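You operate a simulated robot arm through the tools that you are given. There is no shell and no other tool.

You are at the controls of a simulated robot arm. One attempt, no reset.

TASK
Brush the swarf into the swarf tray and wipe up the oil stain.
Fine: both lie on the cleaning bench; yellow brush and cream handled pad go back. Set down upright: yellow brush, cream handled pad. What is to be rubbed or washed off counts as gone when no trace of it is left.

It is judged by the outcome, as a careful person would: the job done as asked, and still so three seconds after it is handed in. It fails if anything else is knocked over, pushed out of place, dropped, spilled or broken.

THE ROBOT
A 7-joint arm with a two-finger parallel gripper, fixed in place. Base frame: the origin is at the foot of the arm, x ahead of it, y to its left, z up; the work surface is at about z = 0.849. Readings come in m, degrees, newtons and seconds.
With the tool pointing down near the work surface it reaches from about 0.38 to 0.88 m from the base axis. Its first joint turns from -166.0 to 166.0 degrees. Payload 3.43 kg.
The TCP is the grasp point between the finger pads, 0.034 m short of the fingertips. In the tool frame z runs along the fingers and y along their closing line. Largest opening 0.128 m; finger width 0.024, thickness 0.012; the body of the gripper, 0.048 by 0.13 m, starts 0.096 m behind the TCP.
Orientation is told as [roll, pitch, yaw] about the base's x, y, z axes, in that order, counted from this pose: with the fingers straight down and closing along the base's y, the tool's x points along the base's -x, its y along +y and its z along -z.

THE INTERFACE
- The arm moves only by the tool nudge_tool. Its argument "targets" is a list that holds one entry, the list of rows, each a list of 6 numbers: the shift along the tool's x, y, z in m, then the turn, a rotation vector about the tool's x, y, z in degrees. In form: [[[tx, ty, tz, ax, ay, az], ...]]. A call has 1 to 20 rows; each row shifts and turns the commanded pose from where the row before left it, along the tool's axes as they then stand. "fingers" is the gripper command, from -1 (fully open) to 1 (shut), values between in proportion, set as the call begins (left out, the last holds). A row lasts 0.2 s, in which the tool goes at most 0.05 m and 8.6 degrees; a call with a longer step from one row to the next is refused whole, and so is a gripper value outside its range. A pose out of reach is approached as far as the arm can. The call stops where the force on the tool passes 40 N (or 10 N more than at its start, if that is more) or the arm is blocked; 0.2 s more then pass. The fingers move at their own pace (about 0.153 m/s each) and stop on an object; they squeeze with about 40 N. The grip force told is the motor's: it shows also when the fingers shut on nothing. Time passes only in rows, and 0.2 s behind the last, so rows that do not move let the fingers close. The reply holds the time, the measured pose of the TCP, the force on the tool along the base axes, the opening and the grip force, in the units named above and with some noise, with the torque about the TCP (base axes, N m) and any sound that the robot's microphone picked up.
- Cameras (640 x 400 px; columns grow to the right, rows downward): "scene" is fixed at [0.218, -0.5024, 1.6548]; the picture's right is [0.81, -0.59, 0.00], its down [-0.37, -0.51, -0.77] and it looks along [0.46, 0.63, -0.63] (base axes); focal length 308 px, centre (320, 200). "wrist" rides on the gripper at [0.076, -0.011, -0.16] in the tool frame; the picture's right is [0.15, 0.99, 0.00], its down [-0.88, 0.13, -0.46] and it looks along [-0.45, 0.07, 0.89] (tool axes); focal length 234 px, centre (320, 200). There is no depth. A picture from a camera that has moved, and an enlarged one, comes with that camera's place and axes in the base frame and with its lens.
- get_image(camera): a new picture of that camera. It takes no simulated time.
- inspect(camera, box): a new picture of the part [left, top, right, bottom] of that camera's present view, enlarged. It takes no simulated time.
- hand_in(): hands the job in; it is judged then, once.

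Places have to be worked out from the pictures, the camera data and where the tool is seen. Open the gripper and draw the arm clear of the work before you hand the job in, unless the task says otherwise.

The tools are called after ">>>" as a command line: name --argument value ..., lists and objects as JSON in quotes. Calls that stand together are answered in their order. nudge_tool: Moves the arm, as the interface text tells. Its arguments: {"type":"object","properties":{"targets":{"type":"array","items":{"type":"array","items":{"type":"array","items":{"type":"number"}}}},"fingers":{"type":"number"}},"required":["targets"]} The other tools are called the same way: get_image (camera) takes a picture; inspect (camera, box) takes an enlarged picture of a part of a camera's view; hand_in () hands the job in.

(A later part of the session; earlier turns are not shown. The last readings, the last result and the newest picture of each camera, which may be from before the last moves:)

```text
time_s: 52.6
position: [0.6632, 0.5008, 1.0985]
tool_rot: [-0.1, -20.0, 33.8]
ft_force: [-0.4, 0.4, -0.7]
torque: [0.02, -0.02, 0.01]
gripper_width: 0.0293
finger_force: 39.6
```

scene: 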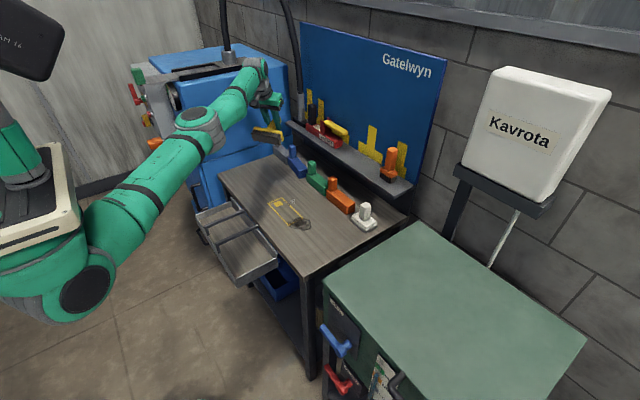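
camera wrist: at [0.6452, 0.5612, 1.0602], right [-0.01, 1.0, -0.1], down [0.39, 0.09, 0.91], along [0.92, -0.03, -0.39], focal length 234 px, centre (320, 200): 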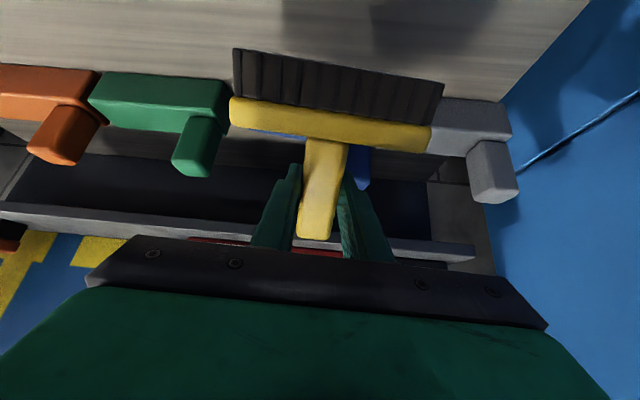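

Free again, with the brush still gripped at (0.663, 0.501, 1.099). Here I continue rotating the brush upright (pitch toward −90°) in steps, at a comfortable radius.

>>> nudge_tool --targets '[[[0, 0, 0, 0, -7, 0], [0, 0, 0, 0, -7, 0], [0, 0, 0, 0, -7, 0], [0, 0, 0, 0, -7, 0], [0, 0, 0, 0, 0, 0]]]'

>>> get_image --camera "wrist"

>>> get_image --camera "scene"

```text
time_s: 53.8
position: [0.6608, 0.5012, 1.0982]
tool_rot: [0.1, -48.0, 33.9]
ft_force: [0.1, -0.4, -0.7]
torque: [0.02, -0.03, 0.03]
gripper_width: 0.0292
finger_force: 39.8
```

```text
taken
camera wrist: at [0.526, 0.3977, 1.1475], right [-0.63, 0.77, -0.11], down [0.14, 0.25, 0.96], along [0.76, 0.59, -0.26], focal length 234 px, centre (320, 200)
```

wrist: 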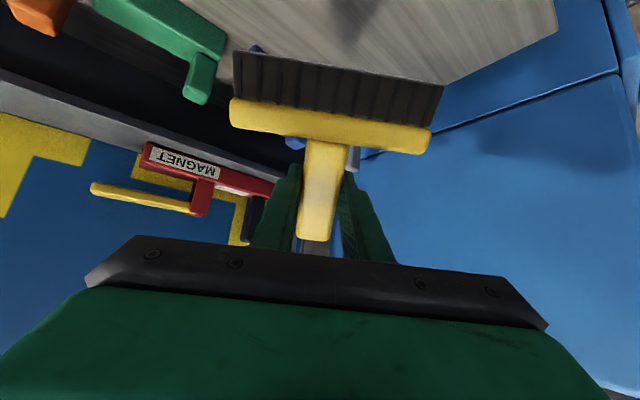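

```text
taken
```

scene: 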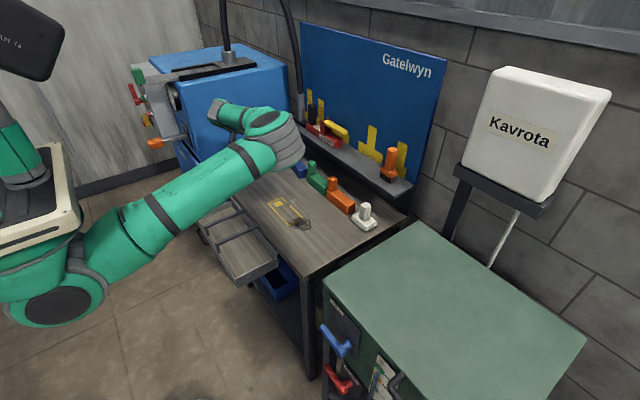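

The brush keeps its place in the grip. I continue down to pitch −90°.

>>> nudge_tool --targets '[[[0, 0, 0, 0, -7, 0], [0, 0, 0, 0, -7, 0], [0, 0, 0, 0, -7, 0], [0, 0, 0, 0, -7, 0], [0, 0, 0, 0, -7, 0], [0, 0, 0, 0, -7, 0], [0, 0, 0, 0, 0, 0]]]'

>>> get_image --camera "wrist"

>>> inspect --camera "scene" --box '[180, 80, 340, 220]'

```text
time_s: 55.4
position: [0.661, 0.5015, 1.0979]
tool_rot: [0.1, -69.1, 33.9]
ft_force: [-0.4, 1.1, -2.4]
torque: [0.03, -0.01, 0.02]
gripper_width: 0.0292
finger_force: 40.0
out of reach, approached as far as the arm can: row 4, 5, 6
```

```text
taken
camera wrist: at [0.5208, 0.394, 1.0831], right [-0.6, 0.79, -0.14], down [-0.16, 0.05, 0.99], along [0.79, 0.61, 0.1], focal length 234 px, centre (320, 200)
```

wrist: 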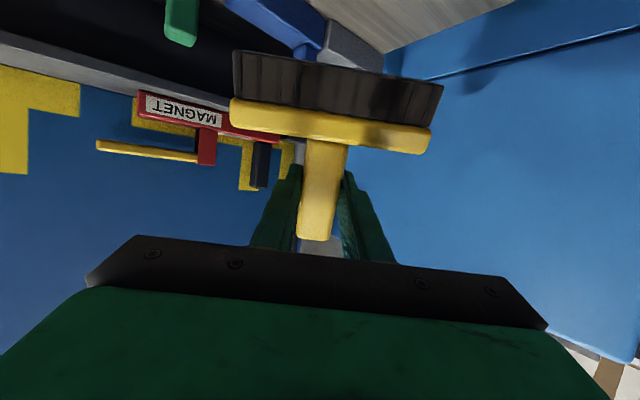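

```text
2.86 times, centred on (260, 150) of scene
camera zoom: at [0.218, -0.5024, 1.6548], right [0.81, -0.59, 0.0], down [-0.37, -0.51, -0.77], along [0.46, 0.63, -0.63], focal length 881 px, centre (491, 343)
```

zoom: 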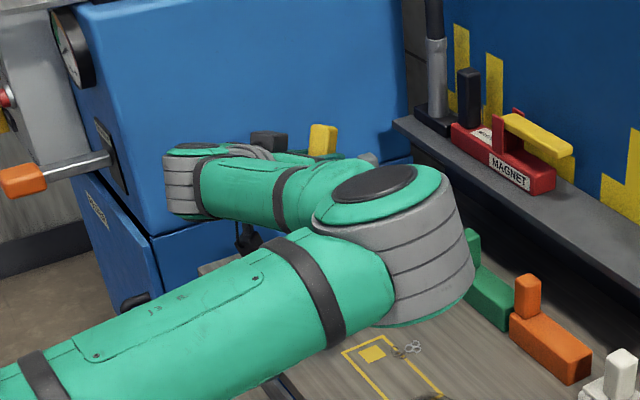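

Pitch stopped at −69° (brush still leaning ~21°). I turn the yaw back toward 0 to see whether that lets the tool go flatter.

>>> nudge_tool --targets '[[[0, 0, 0, 6.35, 0, 2.43], [0, 0, 0, 6.35, 0, 2.43], [0, 0, 0, 6.35, 0, 2.43], [0, 0, 0, 6.35, 0, 2.43], [0, 0, 0, 6.35, 0, 2.43], [0, 0, 0, 0, -5, 0], [0, 0, 0, 0, -5, 0], [0, 0, 0, 0, -5, 0], [0, 0, 0, 0, -5, 0], [0, 0, 0, 0, 0, 0]]]'

>>> get_image --camera "scene"

```text
time_s: 57.6
position: [0.6594, 0.4993, 1.097]
tool_rot: [-1.4, -89.0, 1.4]
ft_force: [-0.3, -0.1, -0.8]
torque: [-0.01, 0.02, -0.02]
gripper_width: 0.0292
finger_force: 39.8
```

```text
taken
```

scene: 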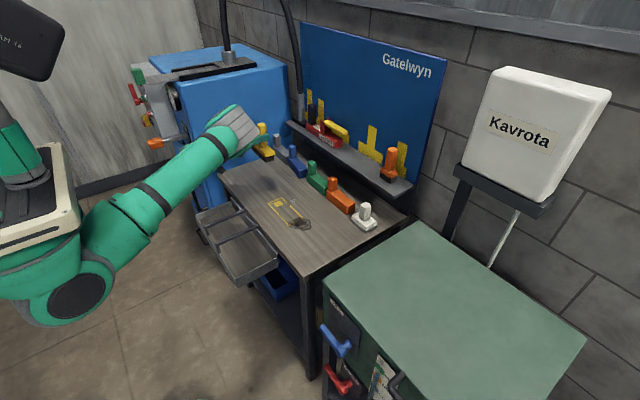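

At yaw 0 the tool reached pitch −89°, so the brush should be upright now. I verify it in both cameras.

>>> inspect --camera "scene" --box '[200, 90, 340, 200]'

>>> get_image --camera "wrist"

```text
3.64 times, centred on (270, 145) of scene
camera zoom: at [0.218, -0.5024, 1.6548], right [0.81, -0.59, 0.0], down [-0.37, -0.51, -0.77], along [0.46, 0.63, -0.63], focal length 1121 px, centre (502, 400)
```

zoom: 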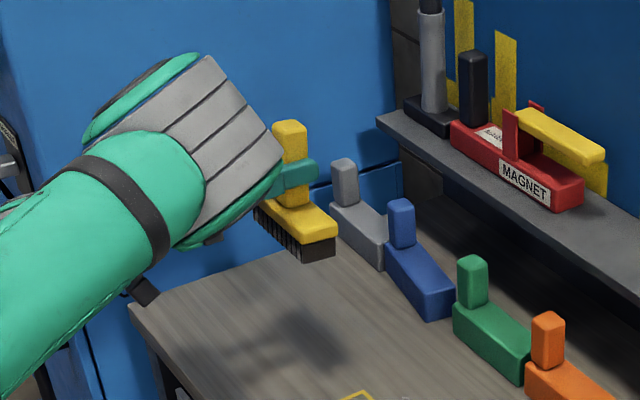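

```text
taken
camera wrist: at [0.4997, 0.4895, 1.024], right [0.0, 0.99, -0.15], down [-0.44, 0.13, 0.89], along [0.9, 0.07, 0.44], focal length 234 px, centre (320, 200)
```

wrist: 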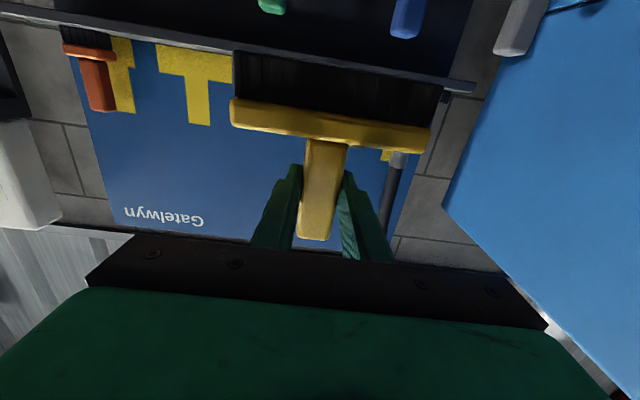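

The brush is upright in the grip. I ease to about −82° so the camera keeps clear of the bench, move slightly toward −x, and lower it near the bench.

>>> nudge_tool --targets '[[[0, 0, 0, 0, 7, 0], [0.036, -0.0025, -0.005, 0, 0, 0], [0.036, -0.0025, -0.005, 0, 0, 0], [0.036, -0.0025, -0.005, 0, 0, 0], [0.032, -0.0025, -0.005, 0, 0, 0], [0, 0, 0, 0, 0, 0]]]'

>>> get_image --camera "scene"

>>> inspect --camera "scene" --box '[200, 130, 320, 240]'

```text
time_s: 59.0
position: [0.6203, 0.4922, 0.9628]
tool_rot: [-0.2, -82.1, 0.2]
ft_force: [-1.6, -0.2, -1.3]
torque: [-0.02, -0.01, 0.01]
gripper_width: 0.0291
finger_force: 40.0
```

```text
taken
```

scene: 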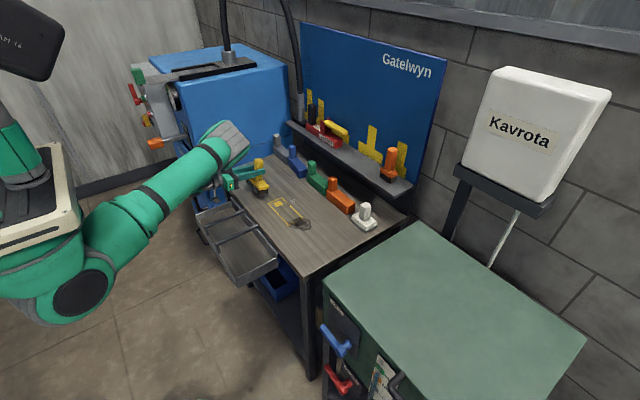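

```text
3.64 times, centred on (260, 185) of scene
camera zoom: at [0.218, -0.5024, 1.6548], right [0.81, -0.59, 0.0], down [-0.37, -0.51, -0.77], along [0.46, 0.63, -0.63], focal length 1121 px, centre (538, 254)
```

zoom: 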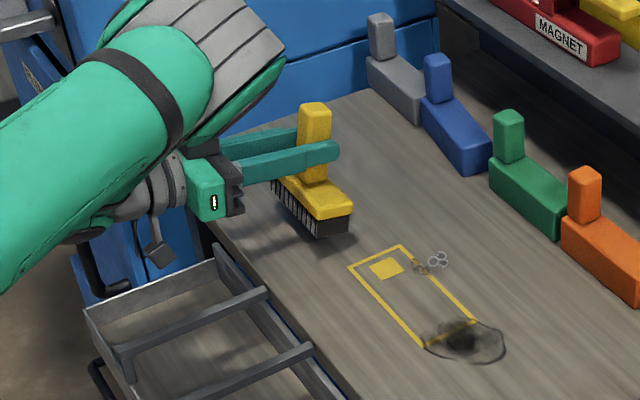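

The brush hangs upright just over the bench. I lower in small steps until it touches.

>>> nudge_tool --targets '[[[0.0089, 0, 0.0013, 0, 0, 0], [0.0089, 0, 0.0013, 0, 0, 0], [0, 0, 0, 0, 0, 0]]]'

```text
time_s: 59.8
position: [0.6213, 0.4926, 0.9449]
tool_rot: [-0.3, -81.9, 0.1]
ft_force: [-0.1, 0.3, -2.0]
torque: [0.01, -0.02, -0.03]
gripper_width: 0.029
finger_force: 40.5
```

No contact at z=0.945. I go down in 2 mm steps.

>>> nudge_tool --targets '[[[0.002, 0, 0.0003, 0, 0, 0], [0.002, 0, 0.0003, 0, 0, 0], [0, 0, 0, 0, 0, 0]]]'

>>> inspect --camera "scene" --box '[220, 150, 300, 210]'

```text
time_s: 60.6
position: [0.621, 0.4916, 0.9401]
tool_rot: [-0.3, -82.0, 0.4]
ft_force: [-0.6, -0.7, -1.6]
torque: [0.0, -0.02, 0.0]
gripper_width: 0.0289
finger_force: 40.6
```

```text
6.67 times, centred on (260, 180) of scene
camera zoom: at [0.218, -0.5024, 1.6548], right [0.81, -0.59, 0.0], down [-0.37, -0.51, -0.77], along [0.46, 0.63, -0.63], focal length 2055 px, centre (720, 333)
```

zoom: 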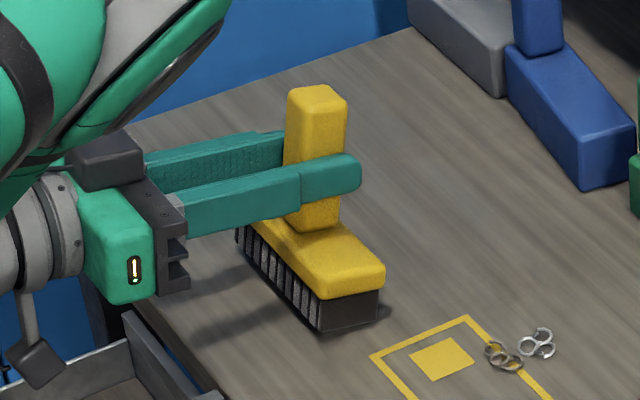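

Still a few millimetres up. Down further in 1.5 mm steps.

>>> nudge_tool --targets '[[[0.0015, 0, 0.0002, 0, 0, 0], [0.0015, 0, 0.0002, 0, 0, 0], [0, 0, 0, 0, 0, 0]]]'

```text
time_s: 61.4
position: [0.6193, 0.492, 0.9394]
tool_rot: [0.8, -82.1, -0.9]
ft_force: [-5.2, -2.2, 22.6]
torque: [-0.09, 0.07, -0.06]
gripper_width: 0.0293
finger_force: 39.7
```

Contact at z≈0.94. I ease up a little and rotate the last 7° about the brush's bottom edge so it stands flat, then check.

>>> nudge_tool --targets '[[[-0.0015, 0, -0.0002, 0, 0, 0], [0.0024, 0, -0.0051, 0, -3.5, 0], [0.0024, 0, -0.0051, 0, -3.5, 0], [0, 0, 0, 0, 0, 0]]]'

>>> inspect --camera "scene" --box '[220, 150, 300, 210]'

```text
time_s: 62.4
position: [0.6104, 0.4914, 0.9375]
tool_rot: [2.6, -89.2, -2.6]
ft_force: [0.2, -4.3, 28.2]
torque: [-0.07, -0.81, -0.09]
gripper_width: 0.0292
finger_force: 39.7
```

```text
6.67 times, centred on (260, 180) of scene
camera zoom: at [0.218, -0.5024, 1.6548], right [0.81, -0.59, 0.0], down [-0.37, -0.51, -0.77], along [0.46, 0.63, -0.63], focal length 2055 px, centre (720, 333)
```

zoom: 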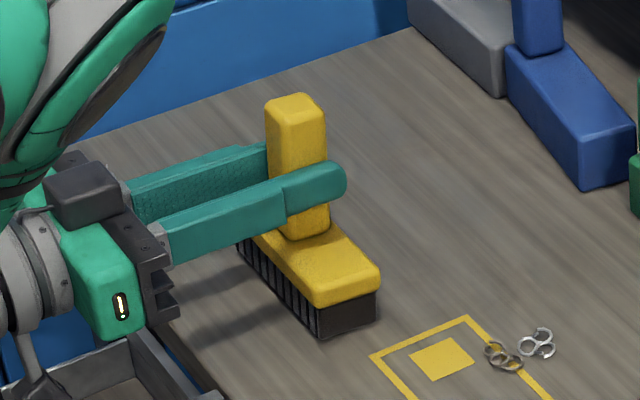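

The brush stands flat with 28 N on it. I relieve most of the force, then open the fingers.

>>> nudge_tool --targets '[[[-0.002, 0, 0, 0, 0, 0], [0, 0, 0, 0, 0, 0]]]'

>>> nudge_tool --targets '[[[0, 0, 0, 0, 0, 0], [0, 0, 0, 0, 0, 0]]]' --fingers 0

>>> inspect --camera "scene" --box '[220, 150, 300, 210]'

```text
time_s: 63.0
position: [0.6105, 0.4918, 0.9363]
tool_rot: [-2.0, -89.0, 1.9]
ft_force: [7.6, 2.0, 14.5]
torque: [0.11, -1.01, 0.11]
gripper_width: 0.0292
finger_force: 39.7
```

```text
time_s: 63.6
position: [0.6098, 0.4922, 0.9357]
tool_rot: [-4.0, -88.9, 4.1]
ft_force: [-0.1, 0.2, -0.5]
torque: [-0.01, 0.0, 0.04]
gripper_width: 0.0639
finger_force: 0.1
```

```text
6.67 times, centred on (260, 180) of scene
camera zoom: at [0.218, -0.5024, 1.6548], right [0.81, -0.59, 0.0], down [-0.37, -0.51, -0.77], along [0.46, 0.63, -0.63], focal length 2055 px, centre (720, 333)
```

zoom: 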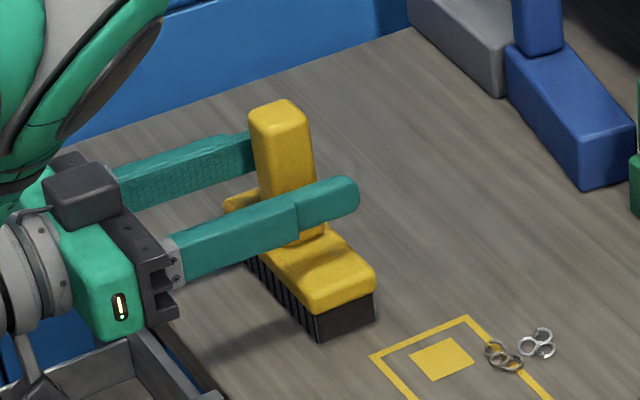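

The brush stands on its own. I raise the open fingers straight up clear of the handle, then tilt back to −40° for a regular grasp.

>>> nudge_tool --targets '[[[-0.03, 0, 0, 0, 0, 0], [-0.04, 0, 0, 0, 0, 0], [-0.04, 0, 0, 0, 0, 0], [-0.03, 0, 0, 0, 0, 0], [0, 0, 0, 0, 8.2, 0], [0, 0, 0, 0, 8.2, 0], [0, 0, 0, 0, 8.2, 0], [0, 0, 0, 0, 8.2, 0], [0, 0, 0, 0, 8.2, 0], [0, 0, 0, 0, 8.2, 0], [0, 0, 0, 0, 0, 0]]]'

>>> get_image --camera "wrist"

>>> get_image --camera "scene"

```text
time_s: 66.0
position: [0.6116, 0.4926, 1.078]
tool_rot: [0.0, -39.6, 0.0]
ft_force: [-0.2, -0.6, -0.1]
torque: [0.03, -0.01, -0.01]
gripper_width: 0.0642
finger_force: 0.2
```

```text
taken
camera wrist: at [0.4521, 0.4815, 1.1507], right [-0.11, 0.99, -0.09], down [0.39, 0.13, 0.91], along [0.92, 0.07, -0.4], focal length 234 px, centre (320, 200)
```

wrist: 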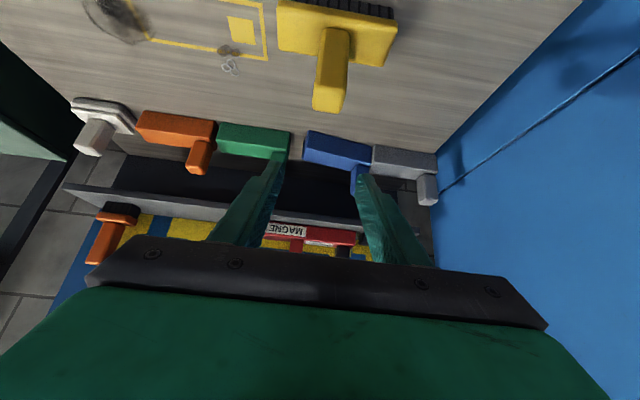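

```text
taken
```

scene: 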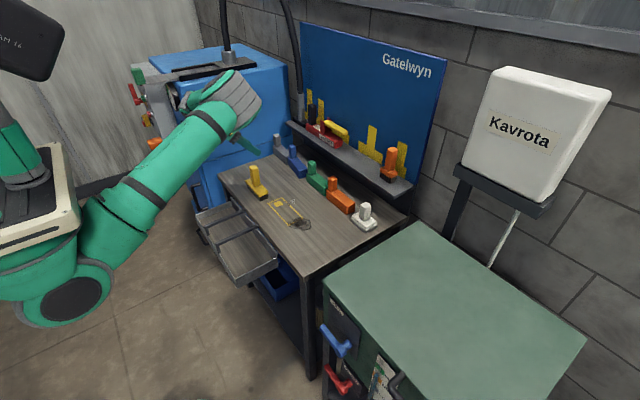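

The brush stands upright on the bench. The blue pad looks a bit nearer the grey one than before, so I compare the row with the early pictures.

>>> inspect --camera "scene" --box '[240, 120, 400, 240]'

>>> inspect --camera "scene" --box '[260, 125, 330, 185]'

>>> inspect --camera "wrist" --box '[200, 0, 450, 210]'

```text
3.33 times, centred on (320, 180) of scene
camera zoom: at [0.218, -0.5024, 1.6548], right [0.81, -0.59, 0.0], down [-0.37, -0.51, -0.77], along [0.46, 0.63, -0.63], focal length 1028 px, centre (320, 267)
```

zoom: 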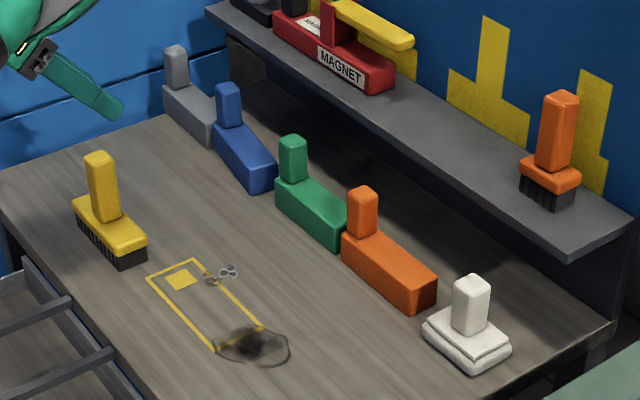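

```text
6.67 times, centred on (295, 155) of scene
camera zoom: at [0.218, -0.5024, 1.6548], right [0.81, -0.59, 0.0], down [-0.37, -0.51, -0.77], along [0.46, 0.63, -0.63], focal length 2055 px, centre (487, 500)
```

zoom: 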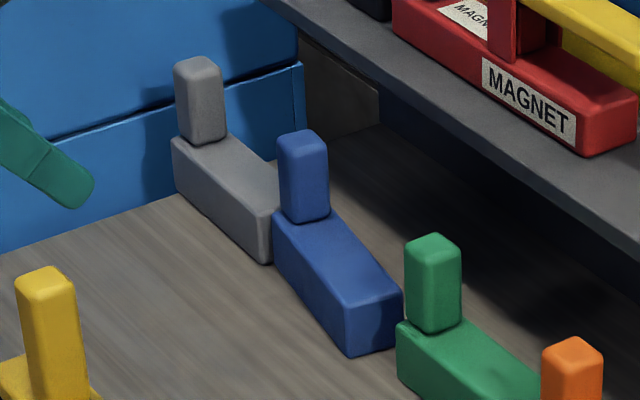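

```text
1.90 times, centred on (325, 105) of wrist
camera zoom: at [0.4521, 0.4815, 1.1507], right [-0.11, 0.99, -0.09], down [0.39, 0.13, 0.91], along [0.92, 0.07, -0.4], focal length 446 px, centre (310, 381)
```

zoom: 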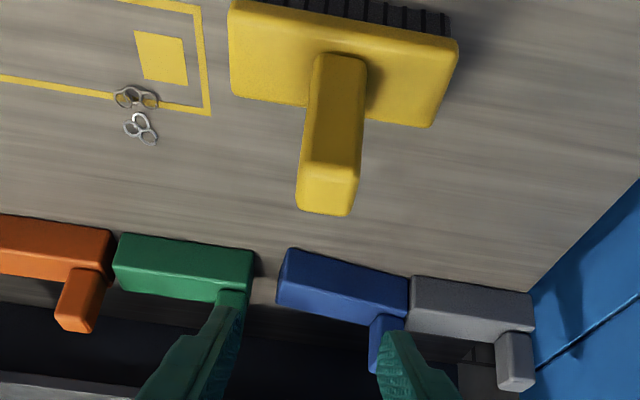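

The blue pad has been pushed about 2 cm and turned some 8°. I take the same crop as at the start to compare exactly.

>>> inspect --camera "scene" --box '[240, 140, 400, 240]'

>>> inspect --camera "scene" --box '[270, 80, 430, 180]'

```text
4.00 times, centred on (320, 190) of scene
camera zoom: at [0.218, -0.5024, 1.6548], right [0.81, -0.59, 0.0], down [-0.37, -0.51, -0.77], along [0.46, 0.63, -0.63], focal length 1233 px, centre (320, 240)
```

zoom: 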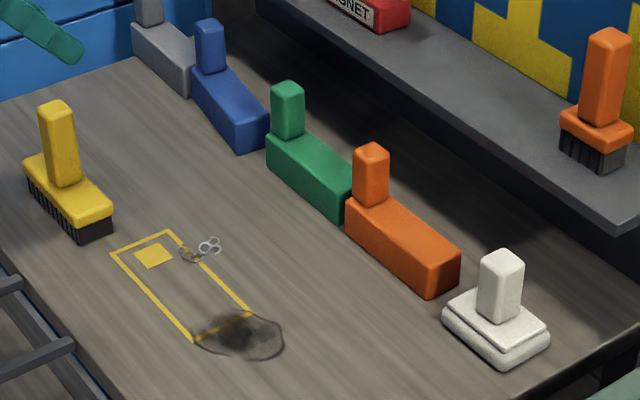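

```text
4.00 times, centred on (350, 130) of scene
camera zoom: at [0.218, -0.5024, 1.6548], right [0.81, -0.59, 0.0], down [-0.37, -0.51, -0.77], along [0.46, 0.63, -0.63], focal length 1233 px, centre (200, 480)
```

zoom: 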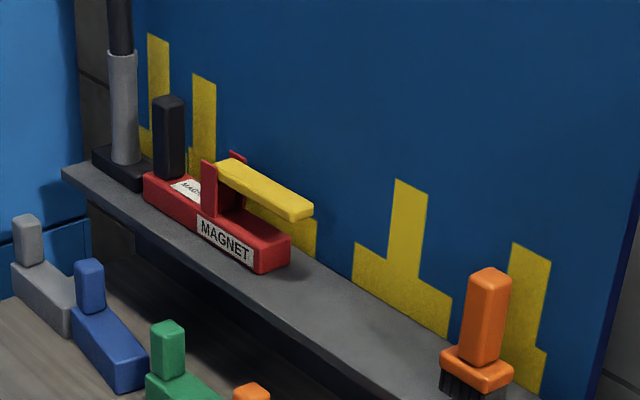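

Blue sits about 2 cm off and rotated; I will set it right later when the bench is clear. The brush stands upright with its handle at (0.615, 0.492). I go to a pre-grasp point and approach along the tool axis for a regular −40° grasp.

>>> nudge_tool --targets '[[[0.0436, 0, 0.0052, 0, 0, 0], [0.0436, 0, 0.0052, 0, 0, 0], [0, 0, 0, 0, 0, 0], [0, 0, 0.0238, 0, 0, 0], [0, 0, 0.0238, 0, 0, 0], [0, 0, 0.0238, 0, 0, 0], [0, 0, 0.0238, 0, 0, 0], [0, 0, 0, 0, 0, 0], [0, 0, 0, 0, 0, 0]]]'

>>> get_image --camera "wrist"

>>> inspect --camera "scene" --box '[210, 140, 310, 220]'

```text
time_s: 68.0
position: [0.6141, 0.492, 0.9394]
tool_rot: [0.0, -39.7, 0.1]
ft_force: [-0.2, -1.0, 0.7]
torque: [-0.01, 0.0, -0.02]
gripper_width: 0.064
finger_force: 0.1
```

```text
taken
camera wrist: at [0.4533, 0.4808, 1.0129], right [-0.11, 0.99, -0.09], down [0.39, 0.13, 0.91], along [0.92, 0.07, -0.4], focal length 234 px, centre (320, 200)
```

wrist: 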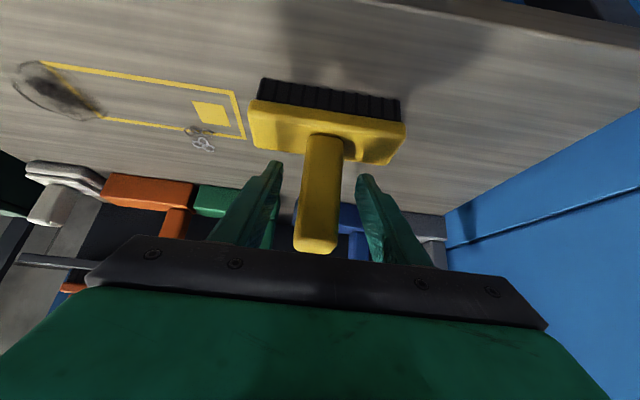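

```text
5.00 times, centred on (260, 180) of scene
camera zoom: at [0.218, -0.5024, 1.6548], right [0.81, -0.59, 0.0], down [-0.37, -0.51, -0.77], along [0.46, 0.63, -0.63], focal length 1541 px, centre (620, 300)
```

zoom: 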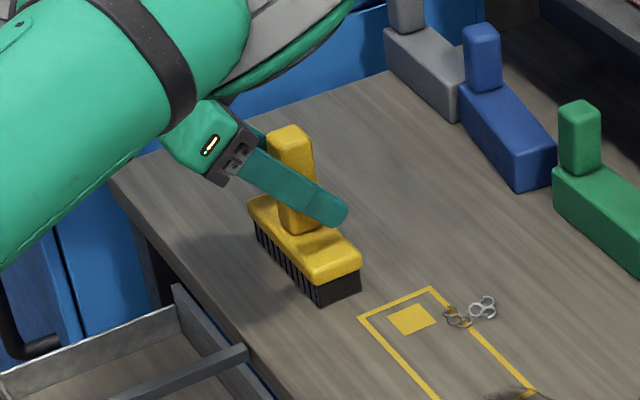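

The fingers straddle the handle just as in the first grasp. I close and lift a few centimetres.

>>> nudge_tool --targets '[[[0, 0, 0, 0, 0, 0], [0, 0, 0, 0, 0, 0], [0, 0, 0, 0, 0, 0], [0, 0, 0, 0, 0, 0]]]' --fingers 1

>>> nudge_tool --targets '[[[-0.0064, 0, -0.0077, 0, 0, 0], [-0.0129, 0, -0.0153, 0, 0, 0], [-0.0129, 0, -0.0153, 0, 0, 0], [0, 0, 0, 0, 0, 0]]]'

>>> get_image --camera "wrist"

```text
time_s: 69.0
position: [0.6139, 0.492, 0.9398]
tool_rot: [-0.1, -39.8, 0.0]
ft_force: [0.5, -0.9, -1.2]
torque: [0.02, -0.02, 0.02]
gripper_width: 0.0298
finger_force: 39.7
```

```text
time_s: 70.0
position: [0.6137, 0.4909, 0.9901]
tool_rot: [0.0, -39.6, 0.1]
ft_force: [-0.1, -0.3, -1.5]
torque: [0.0, 0.02, -0.02]
gripper_width: 0.0294
finger_force: 39.9
```

```text
taken
camera wrist: at [0.4535, 0.4801, 1.0634], right [-0.11, 0.99, -0.09], down [0.39, 0.13, 0.91], along [0.92, 0.07, -0.4], focal length 234 px, centre (320, 200)
```

wrist: 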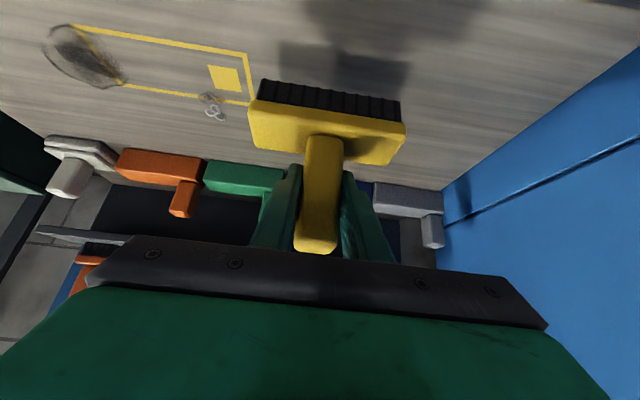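

Gripped and lifted. I carry the brush behind the last two clusters, to about (0.755, 0.376), just above the bench.

>>> nudge_tool --targets '[[[-0.02294, -0.02298, 0.01664, 0, 0, 0], [-0.02294, -0.02298, 0.01664, 0, 0, 0], [-0.02294, -0.02298, 0.01664, 0, 0, 0], [-0.02294, -0.02298, 0.01664, 0, 0, 0], [-0.02294, -0.02298, 0.01664, 0, 0, 0], [0.0177, 0, 0.0211, 0, 0, 0], [0.0177, 0, 0.0211, 0, 0, 0], [0, 0, 0, 0, 0, 0], [0, 0, 0, 0, 0, 0]]]'

>>> get_image --camera "wrist"

>>> inspect --camera "scene" --box '[220, 140, 340, 240]'

```text
time_s: 72.0
position: [0.7528, 0.3758, 0.9442]
tool_rot: [-0.2, -39.8, 0.1]
ft_force: [-0.4, 0.3, -1.2]
torque: [-0.01, 0.01, 0.01]
gripper_width: 0.0296
finger_force: 40.5
```

```text
taken
camera wrist: at [0.5921, 0.3642, 1.0185], right [-0.11, 0.99, -0.09], down [0.39, 0.13, 0.91], along [0.92, 0.07, -0.4], focal length 234 px, centre (320, 200)
```

wrist: 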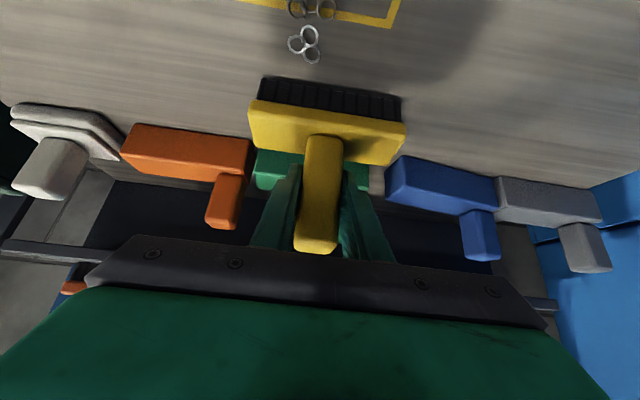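

```text
4.00 times, centred on (280, 190) of scene
camera zoom: at [0.218, -0.5024, 1.6548], right [0.81, -0.59, 0.0], down [-0.37, -0.51, -0.77], along [0.46, 0.63, -0.63], focal length 1233 px, centre (480, 240)
```

zoom: 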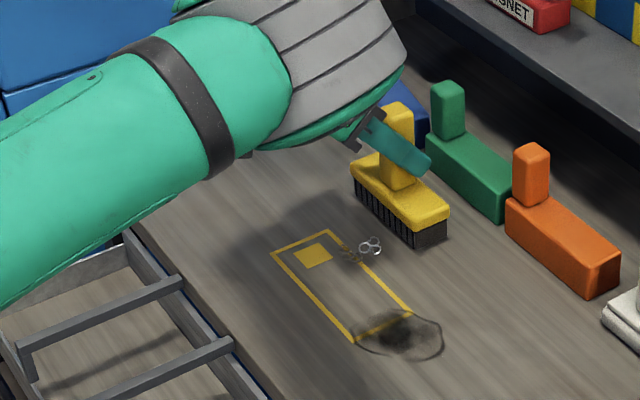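

I press lightly onto the bench and sweep toward −x, pausing at about x=0.58 to check.

>>> nudge_tool --targets '[[[0.003, 0, 0.0036, 0, 0, 0], [0.0184, 0, -0.0154, 0, 0, 0], [0.0222, 0, -0.01865, 0, 0, 0], [0.0222, 0, -0.01865, 0, 0, 0], [0.0222, 0, -0.01865, 0, 0, 0], [0.0222, 0, -0.01865, 0, 0, 0], [0.0222, 0, -0.01865, 0, 0, 0], [0, 0, 0, 0, 0, 0]]]'

>>> inspect --camera "wrist" --box '[200, 0, 460, 130]'

>>> inspect --camera "scene" --box '[200, 160, 320, 250]'

```text
time_s: 73.8
position: [0.5834, 0.3741, 0.9401]
tool_rot: [0.0, -39.9, 0.1]
ft_force: [-0.6, 0.2, 2.4]
torque: [0.0, -0.03, 0.04]
gripper_width: 0.0295
finger_force: 39.9
```

```text
2.46 times, centred on (330, 65) of wrist
camera zoom: at [0.4233, 0.3642, 1.013], right [-0.11, 0.99, -0.09], down [0.39, 0.13, 0.91], along [0.92, 0.07, -0.4], focal length 576 px, centre (295, 532)
```

zoom: 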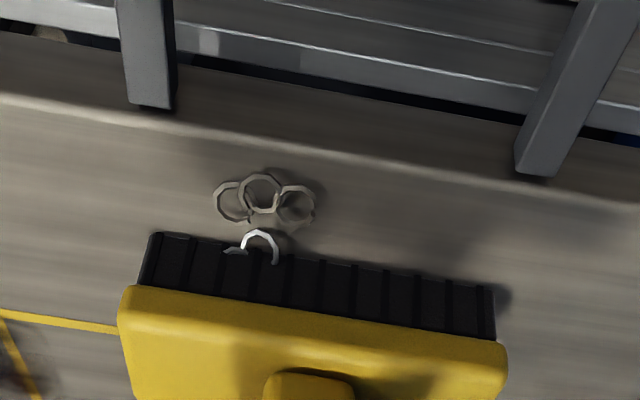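

```text
4.44 times, centred on (260, 205) of scene
camera zoom: at [0.218, -0.5024, 1.6548], right [0.81, -0.59, 0.0], down [-0.37, -0.51, -0.77], along [0.46, 0.63, -0.63], focal length 1370 px, centre (587, 178)
```

zoom: 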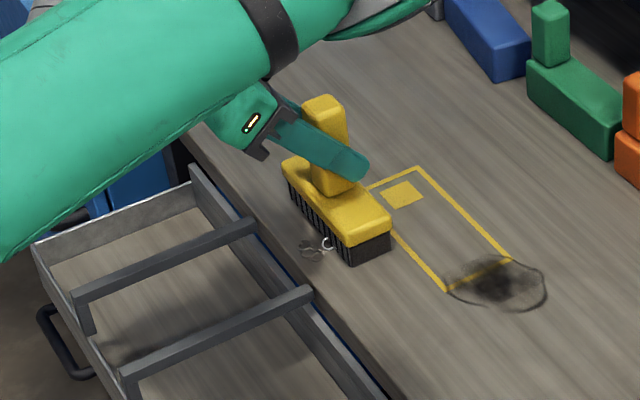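

The clusters are right before the brush at y≈0.36, between the bars, whose tops lie a little below the bench top. I push on in small steps and watch them fall.

>>> nudge_tool --targets '[[[0.0222, 0, -0.01865, 0, 0, 0]]]'

>>> inspect --camera "wrist" --box '[200, 0, 460, 130]'

>>> inspect --camera "scene" --box '[190, 180, 290, 260]'

```text
time_s: 74.2
position: [0.5547, 0.3768, 0.9398]
tool_rot: [-0.1, -39.7, -0.1]
ft_force: [-0.2, -0.2, -1.5]
torque: [0.0, -0.02, 0.0]
gripper_width: 0.0294
finger_force: 39.9
```

```text
2.46 times, centred on (330, 65) of wrist
camera zoom: at [0.3953, 0.3652, 1.0134], right [-0.11, 0.99, -0.09], down [0.39, 0.13, 0.91], along [0.92, 0.06, -0.4], focal length 576 px, centre (295, 532)
```

zoom: 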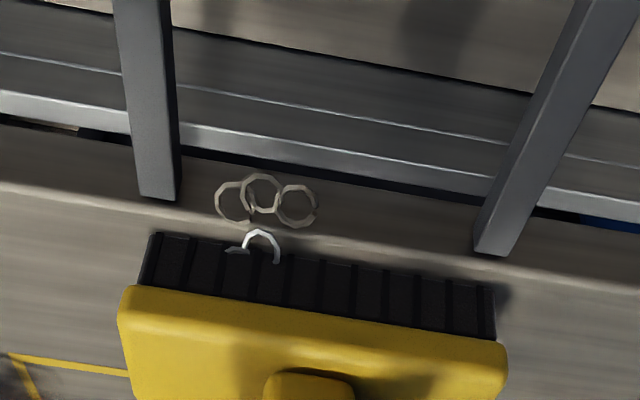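

```text
5.00 times, centred on (240, 220) of scene
camera zoom: at [0.218, -0.5024, 1.6548], right [0.81, -0.59, 0.0], down [-0.37, -0.51, -0.77], along [0.46, 0.63, -0.63], focal length 1541 px, centre (720, 100)
```

zoom: 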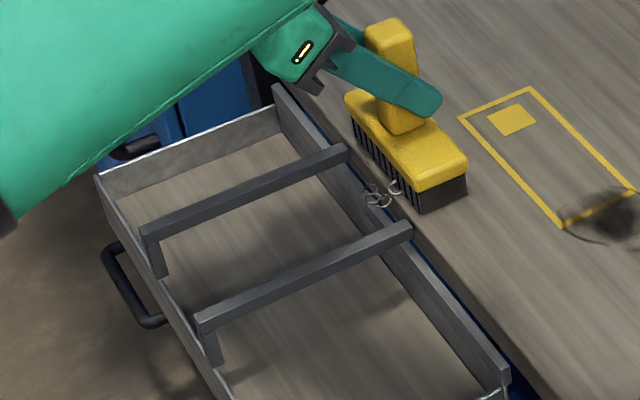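

The tray's rear rim sits tight against the bench face about 3 cm below its top, so rings falling off must land in the tray. I push the clusters over with two brisk rows and look at once.

>>> nudge_tool --targets '[[[0.0345, 0, -0.0289, 0, 0, 0]]]'

>>> get_image --camera "wrist"

>>> inspect --camera "scene" --box '[190, 180, 290, 260]'

```text
time_s: 74.6
position: [0.5073, 0.3769, 0.9406]
tool_rot: [-0.1, -39.7, 0.0]
ft_force: [-0.1, -0.6, -1.5]
torque: [0.02, 0.0, 0.02]
gripper_width: 0.0296
finger_force: 39.9
```

```text
taken
camera wrist: at [0.3474, 0.3655, 1.0136], right [-0.11, 0.99, -0.09], down [0.39, 0.13, 0.91], along [0.92, 0.06, -0.4], focal length 234 px, centre (320, 200)
```

wrist: 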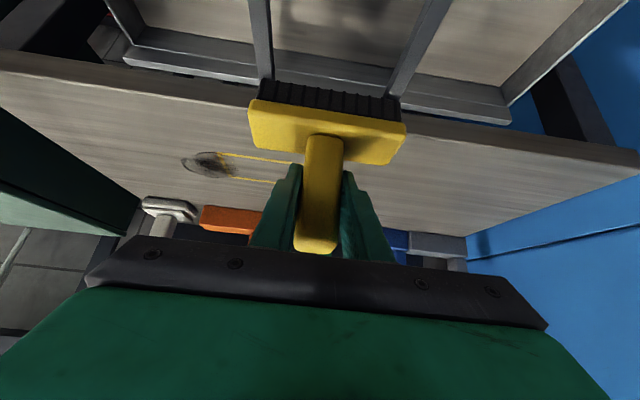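

```text
5.00 times, centred on (240, 220) of scene
camera zoom: at [0.218, -0.5024, 1.6548], right [0.81, -0.59, 0.0], down [-0.37, -0.51, -0.77], along [0.46, 0.63, -0.63], focal length 1541 px, centre (720, 100)
```

zoom: 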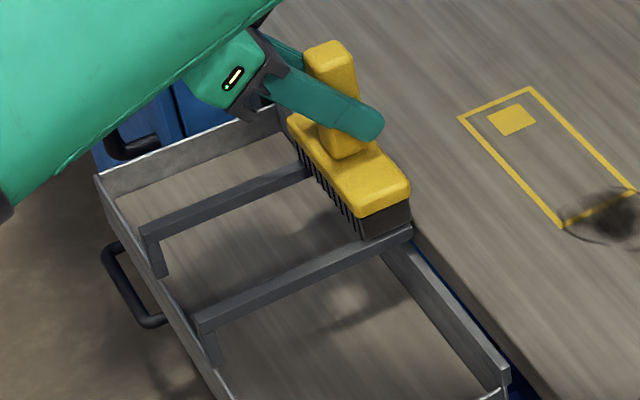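

There is a faint light patch on the tray floor near where they fell. I zoom in on it.

>>> inspect --camera "scene" --box '[235, 215, 275, 250]'

>>> inspect --camera "wrist" --box '[200, 0, 460, 110]'

```text
11.43 times, centred on (255, 232) of scene
camera zoom: at [0.218, -0.5024, 1.6548], right [0.81, -0.59, 0.0], down [-0.37, -0.51, -0.77], along [0.46, 0.63, -0.63], focal length 3523 px, centre (1063, -171)
```

zoom: 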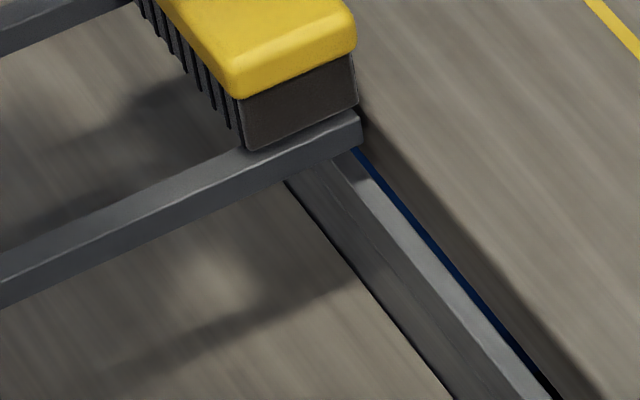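

```text
2.46 times, centred on (330, 55) of wrist
camera zoom: at [0.3474, 0.3655, 1.0136], right [-0.11, 0.99, -0.09], down [0.39, 0.13, 0.91], along [0.92, 0.06, -0.4], focal length 576 px, centre (295, 557)
```

zoom: 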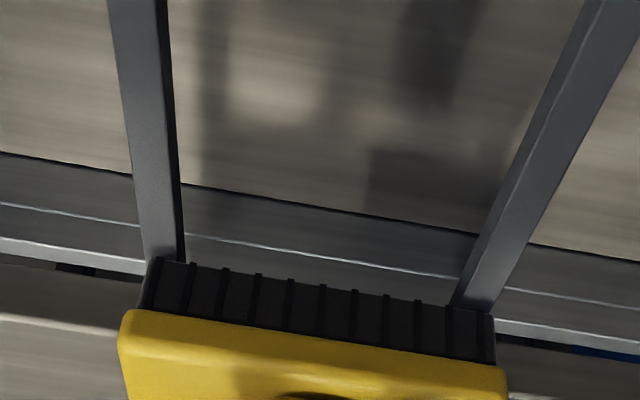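

The patch is only light between shadows, and the rings are not on the tray floor. I check the floor beneath the tray at high zoom for fallen rings.

>>> inspect --camera "scene" --box '[225, 285, 285, 335]'

>>> inspect --camera "scene" --box '[245, 260, 320, 320]'

>>> inspect --camera "scene" --box '[180, 240, 250, 300]'

```text
8.00 times, centred on (255, 310) of scene
camera zoom: at [0.218, -0.5024, 1.6548], right [0.81, -0.59, 0.0], down [-0.37, -0.51, -0.77], along [0.46, 0.63, -0.63], focal length 2466 px, centre (840, -680)
```

zoom: 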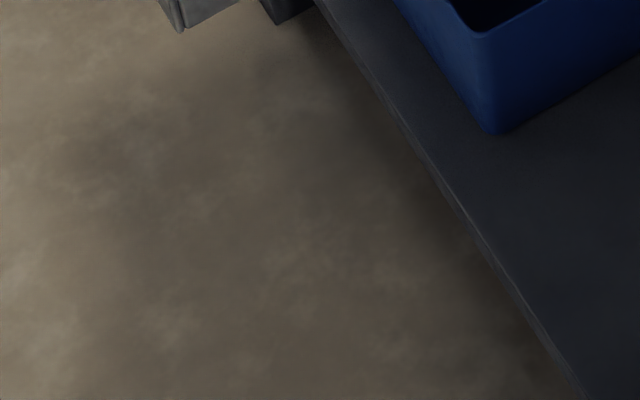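

```text
6.67 times, centred on (282, 290) of scene
camera zoom: at [0.218, -0.5024, 1.6548], right [0.81, -0.59, 0.0], down [-0.37, -0.51, -0.77], along [0.46, 0.63, -0.63], focal length 2055 px, centre (570, -400)
```

zoom: 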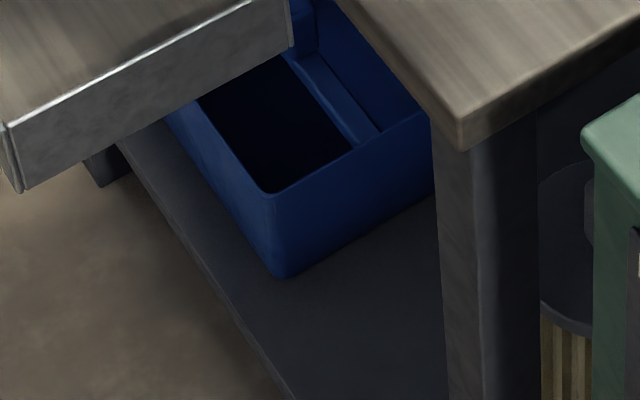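

```text
6.67 times, centred on (215, 270) of scene
camera zoom: at [0.218, -0.5024, 1.6548], right [0.81, -0.59, 0.0], down [-0.37, -0.51, -0.77], along [0.46, 0.63, -0.63], focal length 2055 px, centre (1020, -267)
```

zoom: 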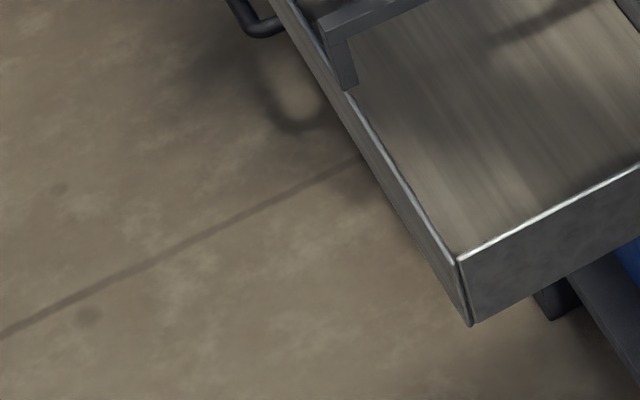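

No rings on the floor anywhere and none left on the bench, so what enters the tray is evidently taken up. I lift the brush and carry it back toward its place on the shelf.

>>> nudge_tool --targets '[[[-0.0296, 0, -0.0352, 0, 0, 0], [-0.0296, 0, -0.0352, 0, 0, 0], [-0.0296, 0, -0.0352, 0, 0, 0], [-0.0296, 0, -0.0352, 0, 0, 0], [-0.0296, 0, -0.0352, 0, 0, 0], [-0.03206, -0.01814, 0.02691, 0, 0, 0], [-0.03206, -0.01814, 0.02691, 0, 0, 0], [-0.03206, -0.01814, 0.02691, 0, 0, 0], [-0.03206, -0.01814, 0.02691, 0, 0, 0], [-0.03206, -0.01814, 0.02691, 0, 0, 0], [-0.03206, -0.01814, 0.02691, 0, 0, 0], [-0.03206, -0.01814, 0.02691, 0, 0, 0], [0, 0, 0, 0, 0, 0], [0, 0, 0, 0, 0, 0]]]'

>>> get_image --camera "wrist"

>>> get_image --camera "scene"

```text
time_s: 77.6
position: [0.8058, 0.2515, 1.1702]
tool_rot: [0.1, -39.7, 0.1]
ft_force: [0.2, -0.5, -1.1]
torque: [-0.02, -0.02, -0.02]
gripper_width: 0.0296
finger_force: 40.0
```

```text
taken
camera wrist: at [0.6451, 0.2399, 1.244], right [-0.11, 0.99, -0.09], down [0.39, 0.13, 0.91], along [0.92, 0.07, -0.4], focal length 234 px, centre (320, 200)
```

wrist: 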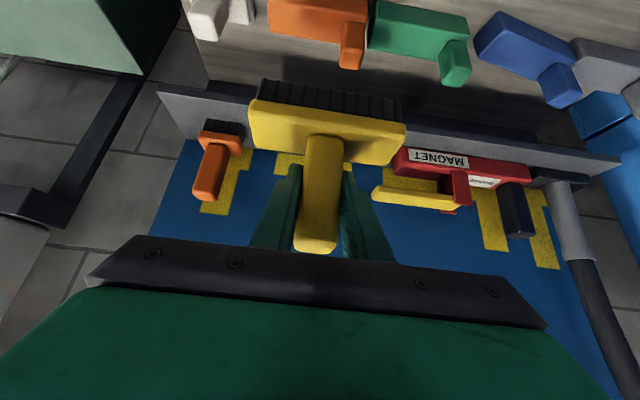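

```text
taken
```

scene: 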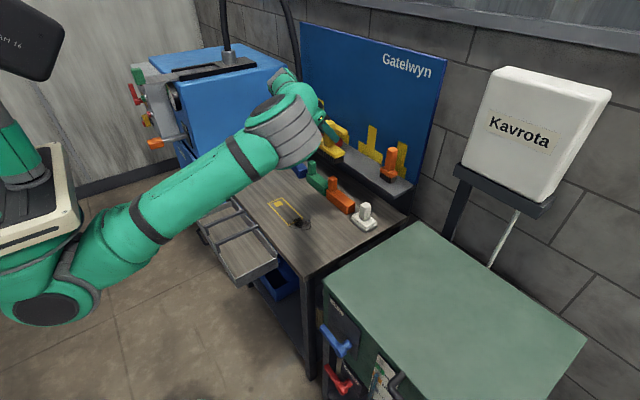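

On course at (0.806, 0.252, 1.170). I move over the shelf spot at (0.964, 0.2505) and start lowering.

>>> nudge_tool --targets '[[[-0.0283, -0.0002, 0.0277, 0, 0, 0], [-0.0283, -0.0002, 0.0277, 0, 0, 0], [-0.0283, -0.0002, 0.0277, 0, 0, 0], [-0.0283, -0.0002, 0.0277, 0, 0, 0], [0, 0, 0, 0, 0, 0], [0.0177, 0, 0.0211, 0, 0, 0], [0.0145, 0, 0.0172, 0, 0, 0], [0, 0, 0, 0, 0, 0]]]'

>>> inspect --camera "scene" --box '[270, 80, 430, 180]'

>>> inspect --camera "wrist" --box '[130, 30, 510, 250]'

```text
time_s: 79.4
position: [0.9647, 0.2485, 1.1071]
tool_rot: [-0.1, -39.8, 0.0]
ft_force: [0.1, -0.4, -0.9]
torque: [0.01, 0.01, 0.0]
gripper_width: 0.0292
finger_force: 40.1
```

```text
4.00 times, centred on (350, 130) of scene
camera zoom: at [0.218, -0.5024, 1.6548], right [0.81, -0.59, 0.0], down [-0.37, -0.51, -0.77], along [0.46, 0.63, -0.63], focal length 1233 px, centre (200, 480)
```

zoom: 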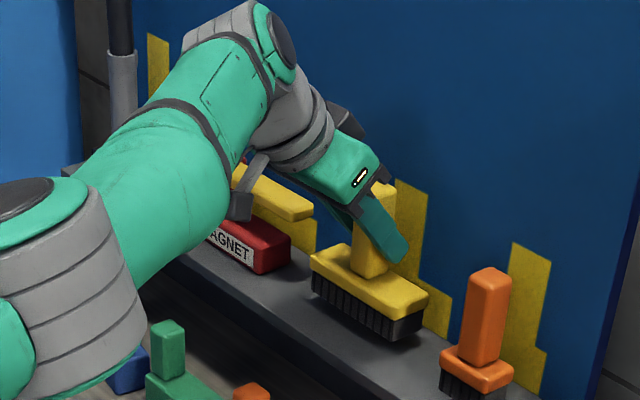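

```text
1.68 times, centred on (320, 140) of wrist
camera zoom: at [0.8046, 0.2381, 1.1808], right [-0.11, 0.99, -0.09], down [0.39, 0.13, 0.91], along [0.92, 0.07, -0.4], focal length 394 px, centre (320, 301)
```

zoom: 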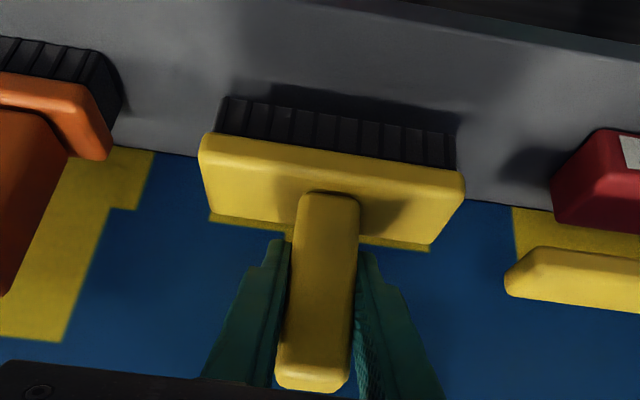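

Just above the shelf and nearly in the old spot; I correct by about −3 mm in x and +2 mm in y, and lower further.

>>> nudge_tool --targets '[[[0.0023, 0.002, -0.0019, 0, 0, 0], [0.0071, 0, 0.0084, 0, 0, 0], [0.0019, 0, 0.0023, 0, 0, 0], [0, 0, 0, 0, 0, 0]]]'

```text
time_s: 80.4
position: [0.9593, 0.25, 1.0925]
tool_rot: [-0.1, -39.8, 0.1]
ft_force: [0.5, 0.2, -1.1]
torque: [-0.01, 0.0, -0.01]
gripper_width: 0.0295
finger_force: 39.7
```

Not yet in contact at z=1.0925. Down in 1.5 mm steps.

>>> nudge_tool --targets '[[[0.001, 0, 0.0012, 0, 0, 0], [0.001, 0, 0.0012, 0, 0, 0], [0, 0, 0, 0, 0, 0]]]'

```text
time_s: 81.2
position: [0.9612, 0.2503, 1.091]
tool_rot: [0.0, -39.8, -0.1]
ft_force: [-0.7, -0.4, -0.4]
torque: [0.0, 0.02, 0.0]
gripper_width: 0.0297
finger_force: 39.9
```

>>> nudge_tool --targets '[[[0.001, 0, 0.0012, 0, 0, 0], [0.001, 0, 0.0012, 0, 0, 0], [0, 0, 0, 0, 0, 0]]]'

>>> inspect --camera "scene" --box '[320, 100, 400, 180]'

```text
time_s: 82.0
position: [0.9606, 0.2503, 1.0904]
tool_rot: [0.0, -39.8, -0.2]
ft_force: [-0.8, -1.6, 12.6]
torque: [-0.14, 0.23, -0.06]
gripper_width: 0.0296
finger_force: 40.0
```

```text
5.00 times, centred on (360, 140) of scene
camera zoom: at [0.218, -0.5024, 1.6548], right [0.81, -0.59, 0.0], down [-0.37, -0.51, -0.77], along [0.46, 0.63, -0.63], focal length 1541 px, centre (120, 500)
```

zoom: 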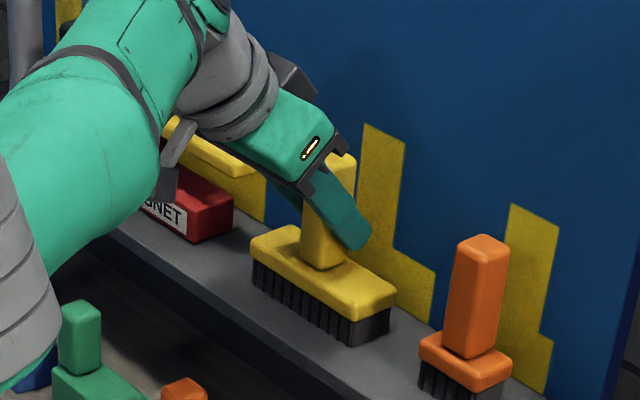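

The brush rests on the shelf (12.6 N). I open the fingers to half width and let it settle.

>>> nudge_tool --targets '[[[0, 0, 0, 0, 0, 0], [0, 0, 0, 0, 0, 0], [0, 0, 0, 0, 0, 0]]]' --fingers 0

>>> inspect --camera "scene" --box '[320, 100, 400, 180]'

>>> inspect --camera "wrist" --box '[180, 30, 460, 250]'

```text
time_s: 82.8
position: [0.9601, 0.252, 1.0857]
tool_rot: [0.0, -39.7, 0.0]
ft_force: [-0.3, 0.2, 0.1]
torque: [0.02, -0.01, 0.0]
gripper_width: 0.0641
finger_force: 0.1
```

```text
5.00 times, centred on (360, 140) of scene
camera zoom: at [0.218, -0.5024, 1.6548], right [0.81, -0.59, 0.0], down [-0.37, -0.51, -0.77], along [0.46, 0.63, -0.63], focal length 1541 px, centre (120, 500)
```

zoom: 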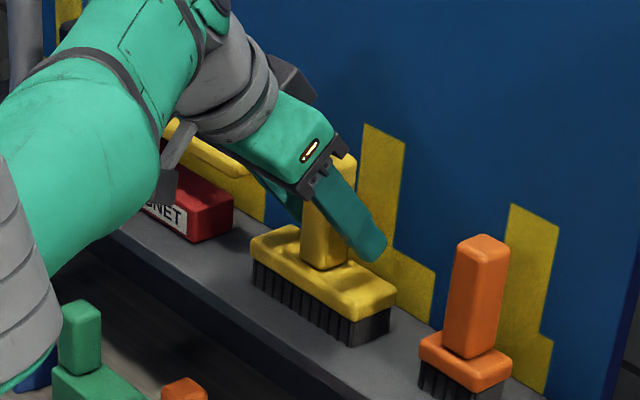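

```text
1.82 times, centred on (320, 140) of wrist
camera zoom: at [0.7996, 0.2402, 1.1607], right [-0.11, 0.99, -0.09], down [0.39, 0.13, 0.91], along [0.92, 0.07, -0.4], focal length 426 px, centre (320, 309)
```

zoom: 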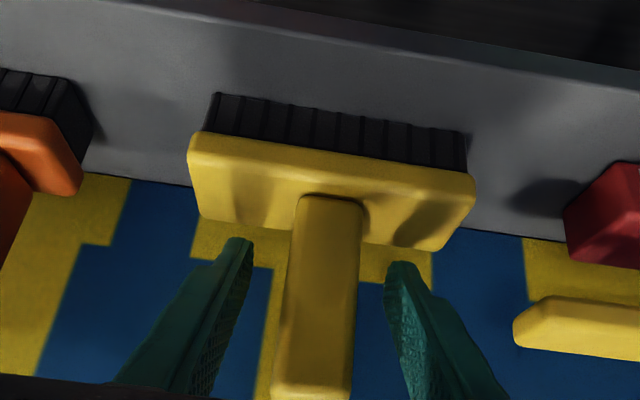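

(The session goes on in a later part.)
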